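You operate a simulated robot arm through the tools that you are given. There is no shell and no other tool. Be economical: measure what you need, move in short steps, check, and stop when the job is done.

Carry out the task below with a simulated robot arm. There is one attempt and no reset: what you move stays moved.

## Task
Take the tape roll from the top of the assembly bench and put it on top of the insert.

The check looks at the end state, three seconds after you hand in, the way a careful person would. Anything else that was tipped, shoved, dropped, spilled or broken makes it a failure.

## Robot
A 6-joint arm with a two-finger parallel gripper, fixed in place. Base frame: the origin is at the foot of the arm, x ahead of it, y to its left, z up; the work surface is at about z = 0. Readings come in m, degrees, newtons and seconds.
With the tool pointing down near the work surface it reaches from about 0.14 to 0.58 m from the base axis. Its first joint turns from -66.0 to 66.0 degrees. Payload 2.1 kg.
The tool frame sits at the grasp point between the pads (the TCP): z along the fingers, y along the line on which they close. The tips reach 0.03 m beyond it. The gripper opens to 0.094 m. The fingers are 0.028 m wide and 0.01 m thick; the gripper's body (0.05 by 0.096 m) begins 0.055 m behind the TCP.
Orientation is that of the tool frame in the base frame, as [roll, pitch, yaw] about the fixed x, y, z axes, in that order (R = Rz(yaw) Ry(pitch) Rx(roll)). With the fingers straight down and closing along the base's y, the tool's x points along the base's -x, its y along +y and its z along -z.

## Interface
- The arm moves only by the tool step_arm. Its argument "rows" is a list of rows, each a list of 5 numbers: the finger opening in mm, from 0 to 94, then the shift along the base's x, y, z in units of 100 mm (1.0 is 100 mm), then the turn about the base's z in units of 90 degrees (1.0 is 90 degrees). In form: [[fingers, tx, ty, tz, twist], ...]. A call has 1 to 10 rows; each row is the pose to reach, as a shift and turn from the pose commanded when the call began. A call with a number of a shift or a turn outside -1 to 1 is refused whole. A row lasts 0.2 s, in which the tool goes at most 0.05 m and 8.6 degrees; a call with a longer step from one row to the next is refused whole, and so is a gripper value outside its range. A pose out of reach is approached as far as the arm can. The call stops where the force on the tool passes 40 N (or 10 N more than at its start, if that is more) or the arm is blocked; 0.2 s more then pass. Each finger travels about 0.072 m/s and halts on what it meets, pressing with about 44 N; the grip force reading is that of the motor and also rises with nothing between the fingers. The clock runs only during rows and for 0.2 s after the last one: add rows that repeat a pose to give the fingers time. It gives the time, the measured TCP pose, the force on the tool (base axes), the opening and the grip force at its end, in the units of the frame above (readings bear some noise), and new pictures: "show" is both (left out), scene, wrist or none.
- Cameras (640 x 400 px; columns grow to the right, rows downward): "scene" is fixed at [0.0504, -0.3711, 0.4793]; the picture's right is [0.80, -0.61, 0.00], its down [-0.39, -0.51, -0.77] and it looks along [0.46, 0.61, -0.64] (base axes); focal length 276 px, centre (320, 200). "wrist" rides on the gripper at [-0.037, 0, -0.058] in the tool frame; the picture's right is [0.00, -1.00, 0.00], its down [0.97, 0.00, -0.24] and it looks along [0.24, 0.00, 0.97] (tool axes); focal length 218 px, centre (320, 200). There is no depth. A picture from a camera that has moved, and an enlarged one, comes with that camera's place and axes in the base frame and with its lens.
- inspect(camera, box): a new picture of the part [left, top, right, bottom] of that camera's present view, enlarged. The clock stands still meanwhile.
- sign_off(): hands the job in; it is judged then, once.

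Work in short steps. Places have to be worked out from the pictures, the camera data and where the tool is seen: move nearer, look again, correct. Check each grasp and each placing, and mend what went wrong. You have 90 turns and 150 pictures in all, those below and enlarged ones among them. Open the gripper and draw the arm clear of the work before you hand the job in, unless the task says otherwise; then end with one line.

The tools are called after "Emit:" as name(argument=value, ...) on one line, values as JSON. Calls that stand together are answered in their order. step_arm: Moves the arm, as the interface text tells. Its arguments: {"type":"object","properties":{"rows":{"type":"array"},"show":{"type":"string","enum":["both","scene","wrist","none"]}},"required":["rows"]} The other tools are called the same way: inspect (camera, box) takes an enlarged picture of a part of a camera's view; sign_off () hands the job in.

At the start:

```text
time: 0.0
tool_pos: [0.3114, 0.0808, 0.2574]
orientation: [-179.9, 0.1, 179.9]
contact_force: [0.6, 0.1, 0.5]
gripper_width: 0.0939
grip_force: 0.1
```

scene: 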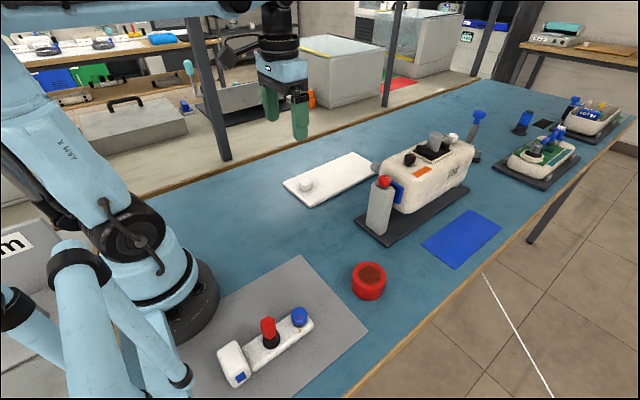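
wrist: 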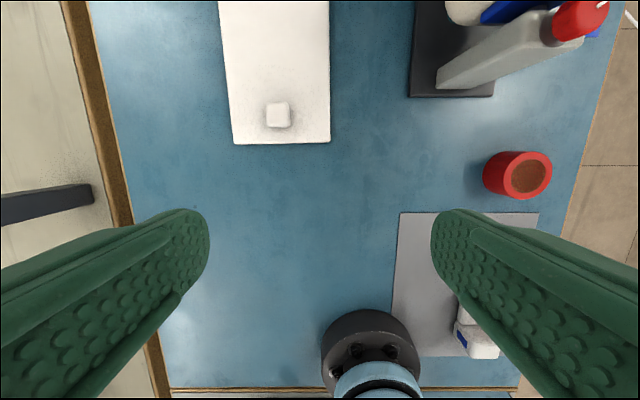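

The red roll near (368,281) looks like the tape roll; I'll enlarge the candidates to identify the insert.

Emit:
inspect(camera="scene", box=[270, 140, 430, 240])

Emit:
inspect(camera="scene", box=[200, 240, 400, 390])

Emit:
inspect(camera="scene", box=[350, 90, 630, 265])

```text
4.00 times, centred on (350, 190) of scene
camera zoom: at [0.0504, -0.3711, 0.4793], right [0.8, -0.61, 0.0], down [-0.39, -0.51, -0.77], along [0.46, 0.61, -0.64], focal length 1104 px, centre (200, 240)
```

zoom: 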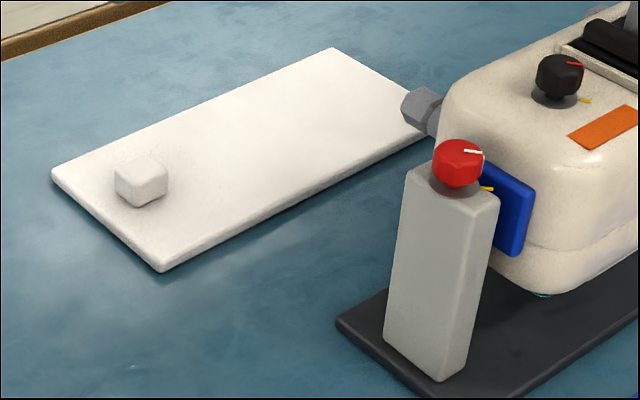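

```text
2.67 times, centred on (300, 315) of scene
camera zoom: at [0.0504, -0.3711, 0.4793], right [0.8, -0.61, 0.0], down [-0.39, -0.51, -0.77], along [0.46, 0.61, -0.64], focal length 736 px, centre (373, -107)
```

zoom: 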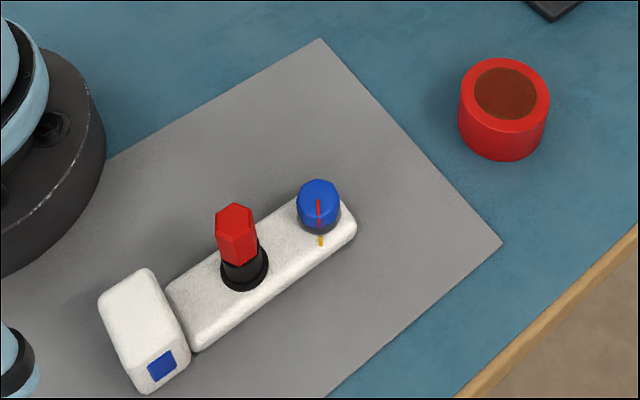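

```text
2.29 times, centred on (490, 178) of scene
camera zoom: at [0.0504, -0.3711, 0.4793], right [0.8, -0.61, 0.0], down [-0.39, -0.51, -0.77], along [0.46, 0.61, -0.64], focal length 631 px, centre (-69, 251)
```

zoom: 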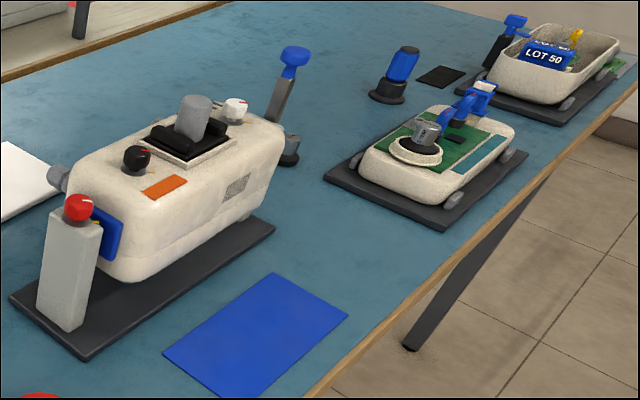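

Tape roll is at about (0.312, -0.184), roughly 64 mm wide and 30 mm high. The insert is most likely the white foam slab (x 0.35–0.61, y 0.07–0.20) with a small cube near (0.387, 0.134). I move toward the tape, staying high.

Emit:
step_arm(rows=[[94, 0, -0.45, 0, 0], [94, 0, -0.9, 0, 0], [94, 0, -1, 0, 0]], show="none")

Emit:
step_arm(rows=[[94, 0, -0.45, 0, 0], [94, 0, -0.9, 0, 0], [94, 0, -1, 0, 0]], show="none")

Emit:
step_arm(rows=[[94, 0, -0.4, 0, 0], [94, 0, -0.65, 0, 0], [94, 0, -0.65, -0.4, 0], [94, 0, -0.65, -0.8, 0], [94, 0, -0.65, -1, 0]], show="both")

```text
time: 0.8
tool_pos: [0.3115, -0.0208, 0.2563]
orientation: [-180.0, 0.1, 179.9]
contact_force: [-0.1, -0.5, 0.2]
gripper_width: 0.0937
grip_force: 0.0
```

```text
time: 1.6
tool_pos: [0.3102, -0.12, 0.2553]
orientation: [-180.0, 0.2, 179.9]
contact_force: [0.6, 0.0, -0.4]
gripper_width: 0.0941
grip_force: 0.1
```

```text
time: 2.8
tool_pos: [0.3092, -0.1867, 0.1569]
orientation: [179.9, 0.0, 179.9]
contact_force: [-0.3, -0.2, -0.5]
gripper_width: 0.0939
grip_force: 0.1
camera wrist: at [0.3442, -0.1862, 0.214], right [0.0, -1.0, 0.0], down [-0.97, 0.0, 0.24], along [-0.24, 0.0, -0.97], focal length 218 px, centre (320, 200)
```

scene: 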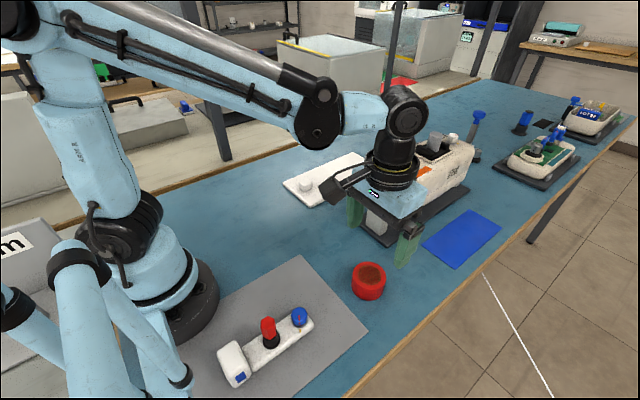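
wrist: 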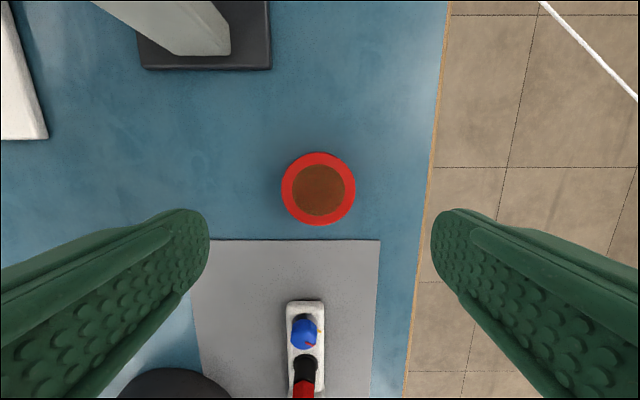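

The tape is centered under the tool at about (0.308, -0.185), 63 mm wide. Descending around it.

Emit:
step_arm(rows=[[94, 0, 0.02, -0.4, 0], [94, 0, 0.02, -0.75, 0], [94, 0, 0.02, -0.95, 0], [94, 0, 0.02, -0.95, 0]], show="both")

```text
time: 3.8
tool_pos: [0.3099, -0.1841, 0.0622]
orientation: [-180.0, 0.1, 179.8]
contact_force: [0.3, 0.4, 0.0]
gripper_width: 0.0939
grip_force: 0.2
camera wrist: at [0.3454, -0.1836, 0.1202], right [0.0, -1.0, 0.0], down [-0.97, 0.0, 0.24], along [-0.24, 0.0, -0.97], focal length 218 px, centre (320, 200)
```

scene: 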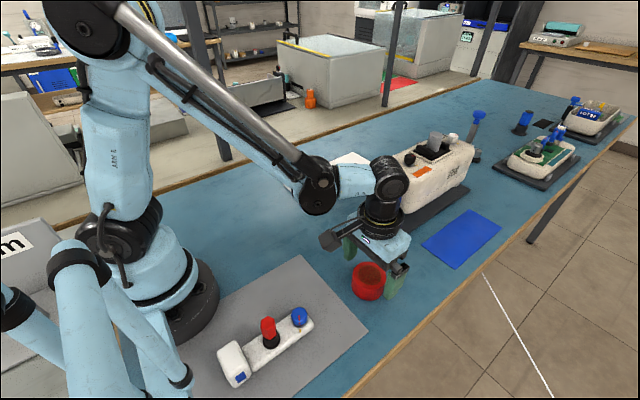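
wrist: 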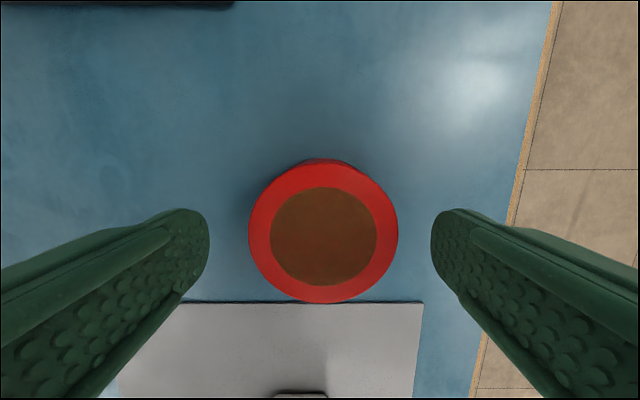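

Well aligned; tape centre at about (0.309, -0.185), height ~29 mm. Lower 25 mm and close.

Emit:
step_arm(rows=[[94, -0.01, -0.01, -0.15, 0], [94, -0.01, -0.01, -0.25, 0], [94, -0.01, -0.01, -0.25, 0], [55, -0.01, -0.01, -0.25, 0], [55, -0.01, -0.01, -0.25, 0], [55, -0.01, -0.01, -0.25, 0]], show="wrist")

```text
time: 5.2
tool_pos: [0.3091, -0.184, 0.037]
orientation: [-179.9, 0.1, 179.9]
contact_force: [0.7, 0.2, -0.9]
gripper_width: 0.0615
grip_force: 43.9
camera wrist: at [0.344, -0.184, 0.0943], right [0.0, -1.0, 0.0], down [-0.97, 0.0, 0.24], along [-0.24, 0.0, -0.97], focal length 218 px, centre (320, 200)
```

wrist: 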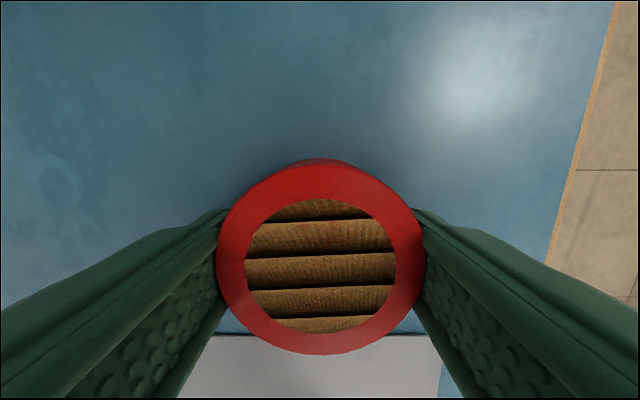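

Grip holds at 61.5 mm with 44 N. Lift 0.2 m and start across.

Emit:
step_arm(rows=[[55, 0, 0, 0.2, 0], [55, 0, 0, 0.5, 0], [55, 0, 0, 0.8, 0], [55, 0, 0, 1, 0], [55, 0, 0, 1, 0]], show="both")

```text
time: 6.4
tool_pos: [0.3097, -0.1839, 0.1382]
orientation: [-179.9, 0.1, 179.9]
contact_force: [0.8, -0.1, -0.5]
gripper_width: 0.0617
grip_force: 43.8
camera wrist: at [0.3457, -0.1833, 0.1956], right [0.0, -1.0, 0.0], down [-0.97, 0.0, 0.24], along [-0.24, 0.0, -0.97], focal length 218 px, centre (320, 200)
```

scene: 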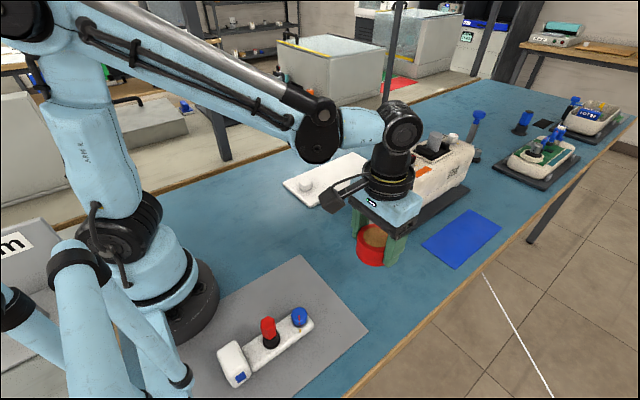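
wrist: 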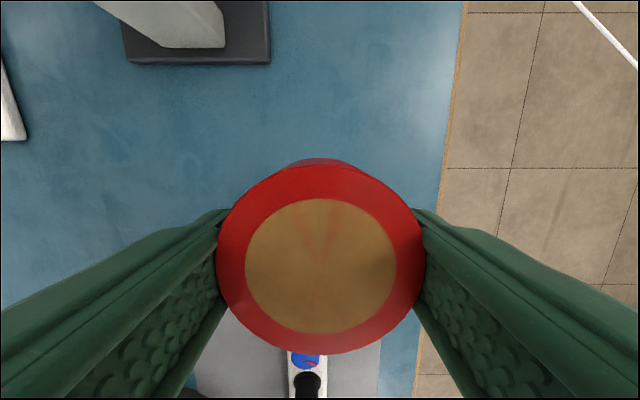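

The tape is lifted and secure. Raise a bit more and travel in +y at x≈0.31, clear of the machine.

Emit:
step_arm(rows=[[55, 0, 0, 0.4, 0], [55, 0, 0, 0.8, 0], [55, 0, 0.4, 0.8, 0], [55, 0, 0.8, 0.8, 0], [55, 0, 1, 0.8, 0]], show="none")

Emit:
step_arm(rows=[[55, 0, 0.4, 0, 0], [55, 0, 0.8, 0, 0], [55, 0, 1, 0, 0]], show="none")

Emit:
step_arm(rows=[[55, 0, 0.4, 0, 0], [55, 0, 0.8, 0, 0], [55, 0, 1, 0, 0]], show="none")

Emit:
step_arm(rows=[[55, 0.1, 0.2, 0, 0], [55, 0.5, 0.2, 0, 0], [55, 0.9, 0.2, 0, 0], [55, 1, 0.2, 0, 0], [55, 1, 0.2, 0, 0]], show="both")

```text
time: 7.6
tool_pos: [0.31, -0.084, 0.218]
orientation: [-179.9, 0.1, 179.9]
contact_force: [-0.5, 0.2, -1.2]
gripper_width: 0.0616
grip_force: 43.7
```

```text
time: 8.4
tool_pos: [0.3082, 0.0151, 0.2182]
orientation: [-180.0, 0.1, 179.9]
contact_force: [-0.1, -0.5, -0.8]
gripper_width: 0.0617
grip_force: 43.5
```

```text
time: 9.2
tool_pos: [0.3084, 0.1174, 0.2183]
orientation: [-180.0, 0.2, 179.9]
contact_force: [-0.1, 0.5, -1.5]
gripper_width: 0.0616
grip_force: 44.1
```

```text
time: 10.4
tool_pos: [0.4102, 0.1357, 0.218]
orientation: [179.9, 0.1, 179.8]
contact_force: [-0.5, 0.1, -0.8]
gripper_width: 0.0619
grip_force: 43.7
camera wrist: at [0.4455, 0.1363, 0.2754], right [0.0, -1.0, 0.0], down [-0.97, 0.0, 0.24], along [-0.24, 0.0, -0.97], focal length 218 px, centre (320, 200)
```

scene: 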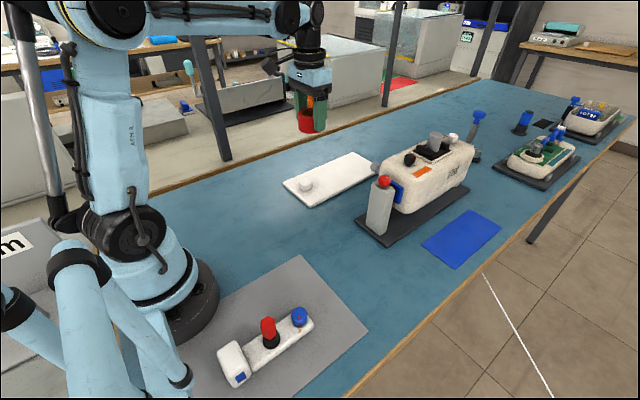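
wrist: 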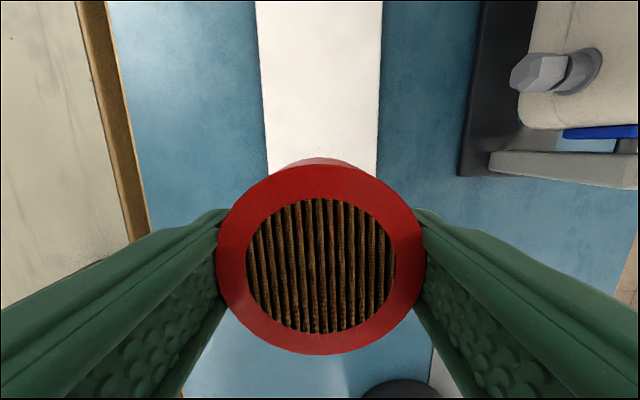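

The slab is centred at y≈0.135 and extends past x=0.59. Move to x≈0.475 and lower to z≈0.10 to look.

Emit:
step_arm(rows=[[55, 0.35, 0, 0, 0], [55, 0.65, 0, 0, 0], [55, 0.65, 0, -0.4, 0], [55, 0.65, 0, -0.8, 0], [55, 0.65, 0, -1, 0], [55, 0.65, 0, -1, 0]], show="both")

Emit:
inspect(camera="scene", box=[270, 120, 430, 220])

```text
time: 11.8
tool_pos: [0.4737, 0.1384, 0.1174]
orientation: [-180.0, 0.1, 179.9]
contact_force: [0.4, 0.7, -0.7]
gripper_width: 0.0617
grip_force: 43.6
camera wrist: at [0.5096, 0.1375, 0.1753], right [0.0, -1.0, 0.0], down [-0.97, 0.0, 0.24], along [-0.24, 0.0, -0.97], focal length 218 px, centre (320, 200)
```

scene: 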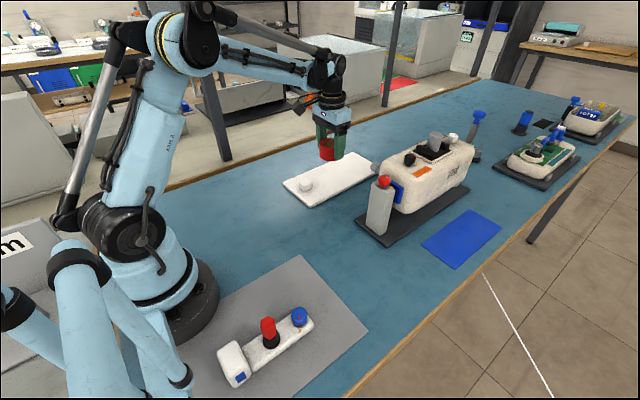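
wrist: 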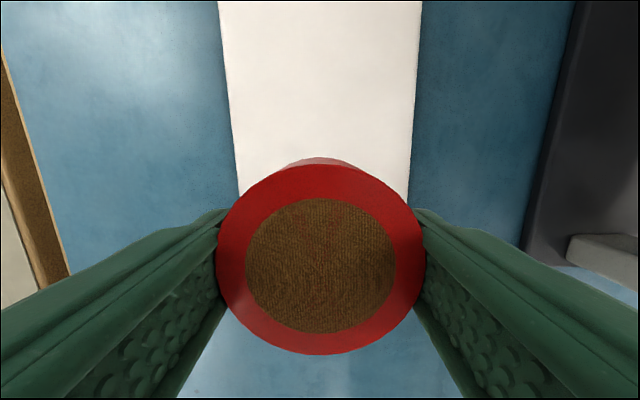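

```text
4.00 times, centred on (350, 170) of scene
camera zoom: at [0.0504, -0.3711, 0.4793], right [0.8, -0.61, 0.0], down [-0.39, -0.51, -0.77], along [0.46, 0.61, -0.64], focal length 1104 px, centre (200, 320)
```

zoom: 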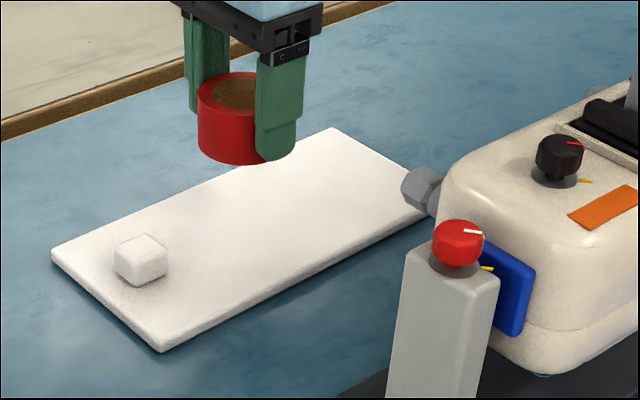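

Aligned over the slab, clear of the cube. Lower to just above and check.

Emit:
step_arm(rows=[[55, 0, -0.04, -0.3, 0], [55, 0, -0.04, -0.5, 0], [55, 0, -0.04, -0.6, 0], [55, 0, -0.04, -0.6, 0]], show="none")

Emit:
inspect(camera="scene", box=[270, 120, 430, 220])

```text
time: 12.8
tool_pos: [0.4733, 0.1331, 0.0575]
orientation: [180.0, 0.1, 179.9]
contact_force: [0.3, -0.5, -0.4]
gripper_width: 0.0616
grip_force: 44.2
```

```text
4.00 times, centred on (350, 170) of scene
camera zoom: at [0.0504, -0.3711, 0.4793], right [0.8, -0.61, 0.0], down [-0.39, -0.51, -0.77], along [0.46, 0.61, -0.64], focal length 1104 px, centre (200, 320)
```

zoom: 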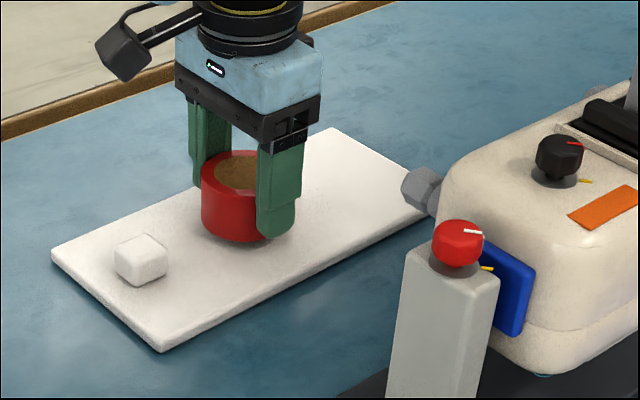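

The tape is about a centimetre above the slab with no contact force. Lower in 2 mm steps.

Emit:
step_arm(rows=[[55, 0, 0, -0.02, 0], [55, 0, 0, -0.04, 0], [55, 0, 0, -0.06, 0], [55, 0, 0, -0.06, 0]], show="none")

Emit:
step_arm(rows=[[55, 0, 0, -0.01, 0], [55, 0, 0, -0.02, 0], [55, 0, 0, -0.02, 0]], show="none")

```text
time: 13.8
tool_pos: [0.4753, 0.133, 0.0512]
orientation: [180.0, 0.1, 179.8]
contact_force: [0.6, 0.2, -0.6]
gripper_width: 0.0615
grip_force: 44.3
```

```text
time: 14.6
tool_pos: [0.4751, 0.1328, 0.0496]
orientation: [180.0, 0.2, 179.9]
contact_force: [0.0, -0.2, 0.9]
gripper_width: 0.0617
grip_force: 44.2
```

Still no clear contact at z≈0.049; continue 1 mm at a time.

Emit:
step_arm(rows=[[55, 0, 0, -0.01, 0], [55, 0, 0, -0.01, 0]], show="none")

Emit:
step_arm(rows=[[55, 0, 0, -0.01, 0], [55, 0, 0, -0.01, 0]], show="none")

Emit:
inspect(camera="scene", box=[300, 140, 364, 180])

```text
time: 15.2
tool_pos: [0.4737, 0.1328, 0.0487]
orientation: [-180.0, 0.1, 180.0]
contact_force: [1.2, 0.1, -1.3]
gripper_width: 0.0616
grip_force: 44.2
```

```text
time: 15.8
tool_pos: [0.4746, 0.1327, 0.0479]
orientation: [-180.0, 0.1, 179.8]
contact_force: [-0.2, 0.4, 18.5]
gripper_width: 0.0614
grip_force: 44.2
```

```text
10.00 times, centred on (332, 160) of scene
camera zoom: at [0.0503, -0.3711, 0.4793], right [0.8, -0.61, 0.0], down [-0.39, -0.51, -0.77], along [0.46, 0.61, -0.64], focal length 2760 px, centre (200, 600)
```

zoom: 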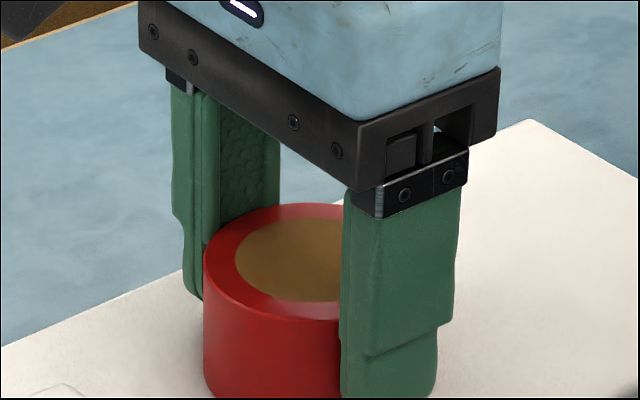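

Contact at z≈0.048 (18 N). Relax slightly, open the fingers moderately, then check.

Emit:
step_arm(rows=[[55, 0, 0, 0.007, 0], [75, 0, 0, 0.007, 0], [84, 0, 0, 0.007, 0], [84, 0, 0, 0.007, 0], [84, 0, 0, 0.007, 0]], show="wrist")

```text
time: 17.0
tool_pos: [0.4746, 0.1324, 0.0482]
orientation: [180.0, 0.2, 179.9]
contact_force: [0.2, 0.2, 0.8]
gripper_width: 0.0839
grip_force: 0.1
camera wrist: at [0.5098, 0.133, 0.1059], right [0.0, -1.0, 0.0], down [-0.97, 0.0, 0.24], along [-0.24, 0.0, -0.97], focal length 218 px, centre (320, 200)
```

wrist: 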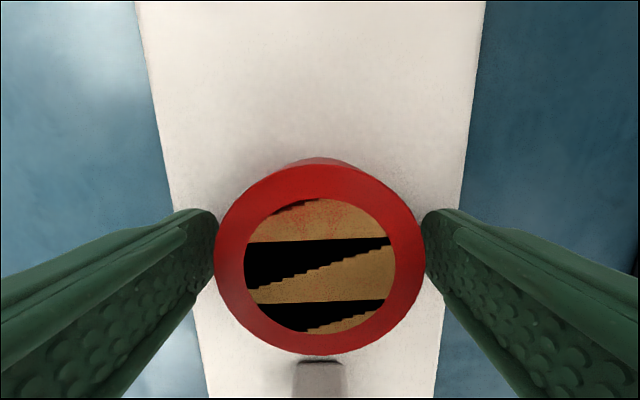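

Released and standing on the slab with both fingers clear. Rise straight up.

Emit:
step_arm(rows=[[90, 0, 0, 0.15, 0], [90, 0, 0, 0.4, 0], [90, 0, 0, 0.8, 0], [90, 0, 0, 1, 0], [90, 0, 0, 1, 0]], show="none")

Emit:
step_arm(rows=[[90, 0, 0, 0.4, 0], [90, -0.4, 0, 0.8, 0], [90, -0.8, 0, 0.8, 0], [90, -1, 0, 0.8, 0], [90, -1, 0, 0.8, 0]], show="both")

Emit:
inspect(camera="scene", box=[270, 120, 430, 220])

```text
time: 18.2
tool_pos: [0.4728, 0.1319, 0.1487]
orientation: [-180.0, 0.2, 179.8]
contact_force: [-0.7, -0.1, -0.6]
gripper_width: 0.0899
grip_force: 0.0
```

```text
refused: row 2 steps farther than a row can; nothing moved
```

```text
4.00 times, centred on (350, 170) of scene
camera zoom: at [0.0504, -0.3711, 0.4793], right [0.8, -0.61, 0.0], down [-0.39, -0.51, -0.77], along [0.46, 0.61, -0.64], focal length 1104 px, centre (200, 320)
```

zoom: 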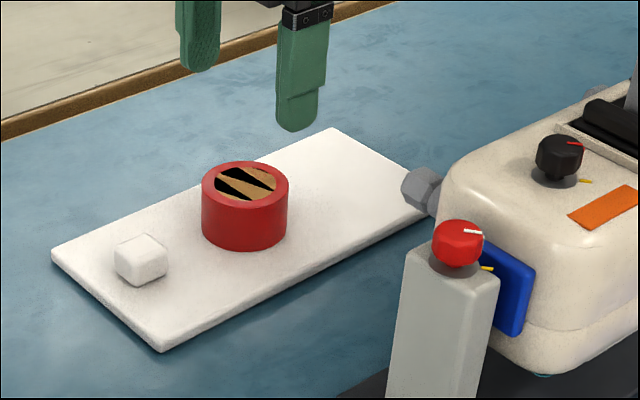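

The tape stands flat on the slab and nothing else has moved. The second move was refused for too long a step, so I draw the arm clear with shorter ones.

Emit:
step_arm(rows=[[90, 0, 0, 0.4, 0], [90, 0, 0, 0.8, 0], [90, -0.4, 0, 0.8, 0], [90, -0.8, 0, 0.8, 0], [90, -1, 0, 0.8, 0], [90, -1, 0, 0.8, 0]], show="both")

```text
time: 19.6
tool_pos: [0.3734, 0.1319, 0.2298]
orientation: [-180.0, 0.1, 179.8]
contact_force: [0.5, -0.3, 0.8]
gripper_width: 0.0901
grip_force: 0.1
camera wrist: at [0.4098, 0.1325, 0.2877], right [0.0, -1.0, 0.0], down [-0.97, 0.0, 0.24], along [-0.24, 0.0, -0.97], focal length 218 px, centre (320, 200)
```

scene: 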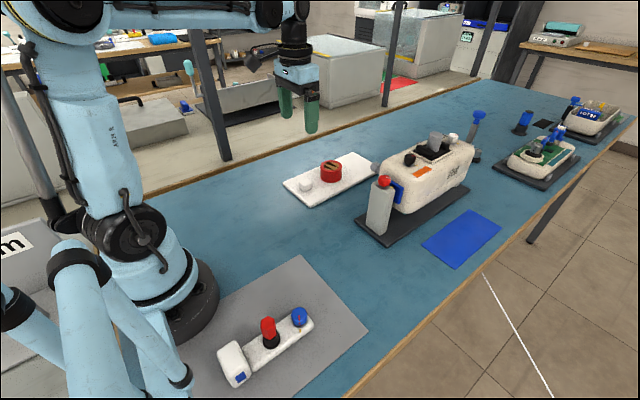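
wrist: 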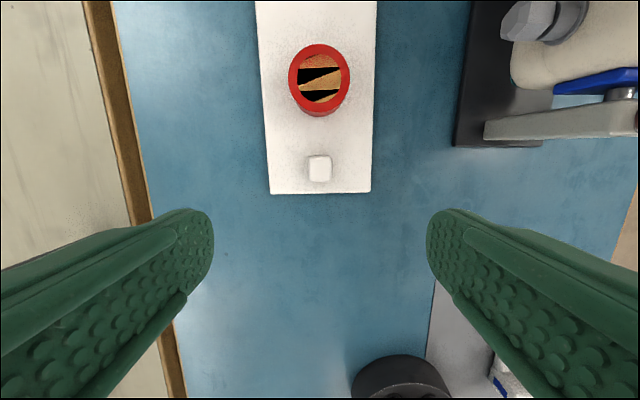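

The tape rests on the slab, the cube and everything else look undisturbed, and the arm is clear with the gripper open. Handing in.

Emit:
sign_off()

```text
The job is handed in.
```

The tape roll is standing flat on the white slab, which I took to be the insert since nothing was labelled; nothing else was moved, and the arm is clear with the gripper open.
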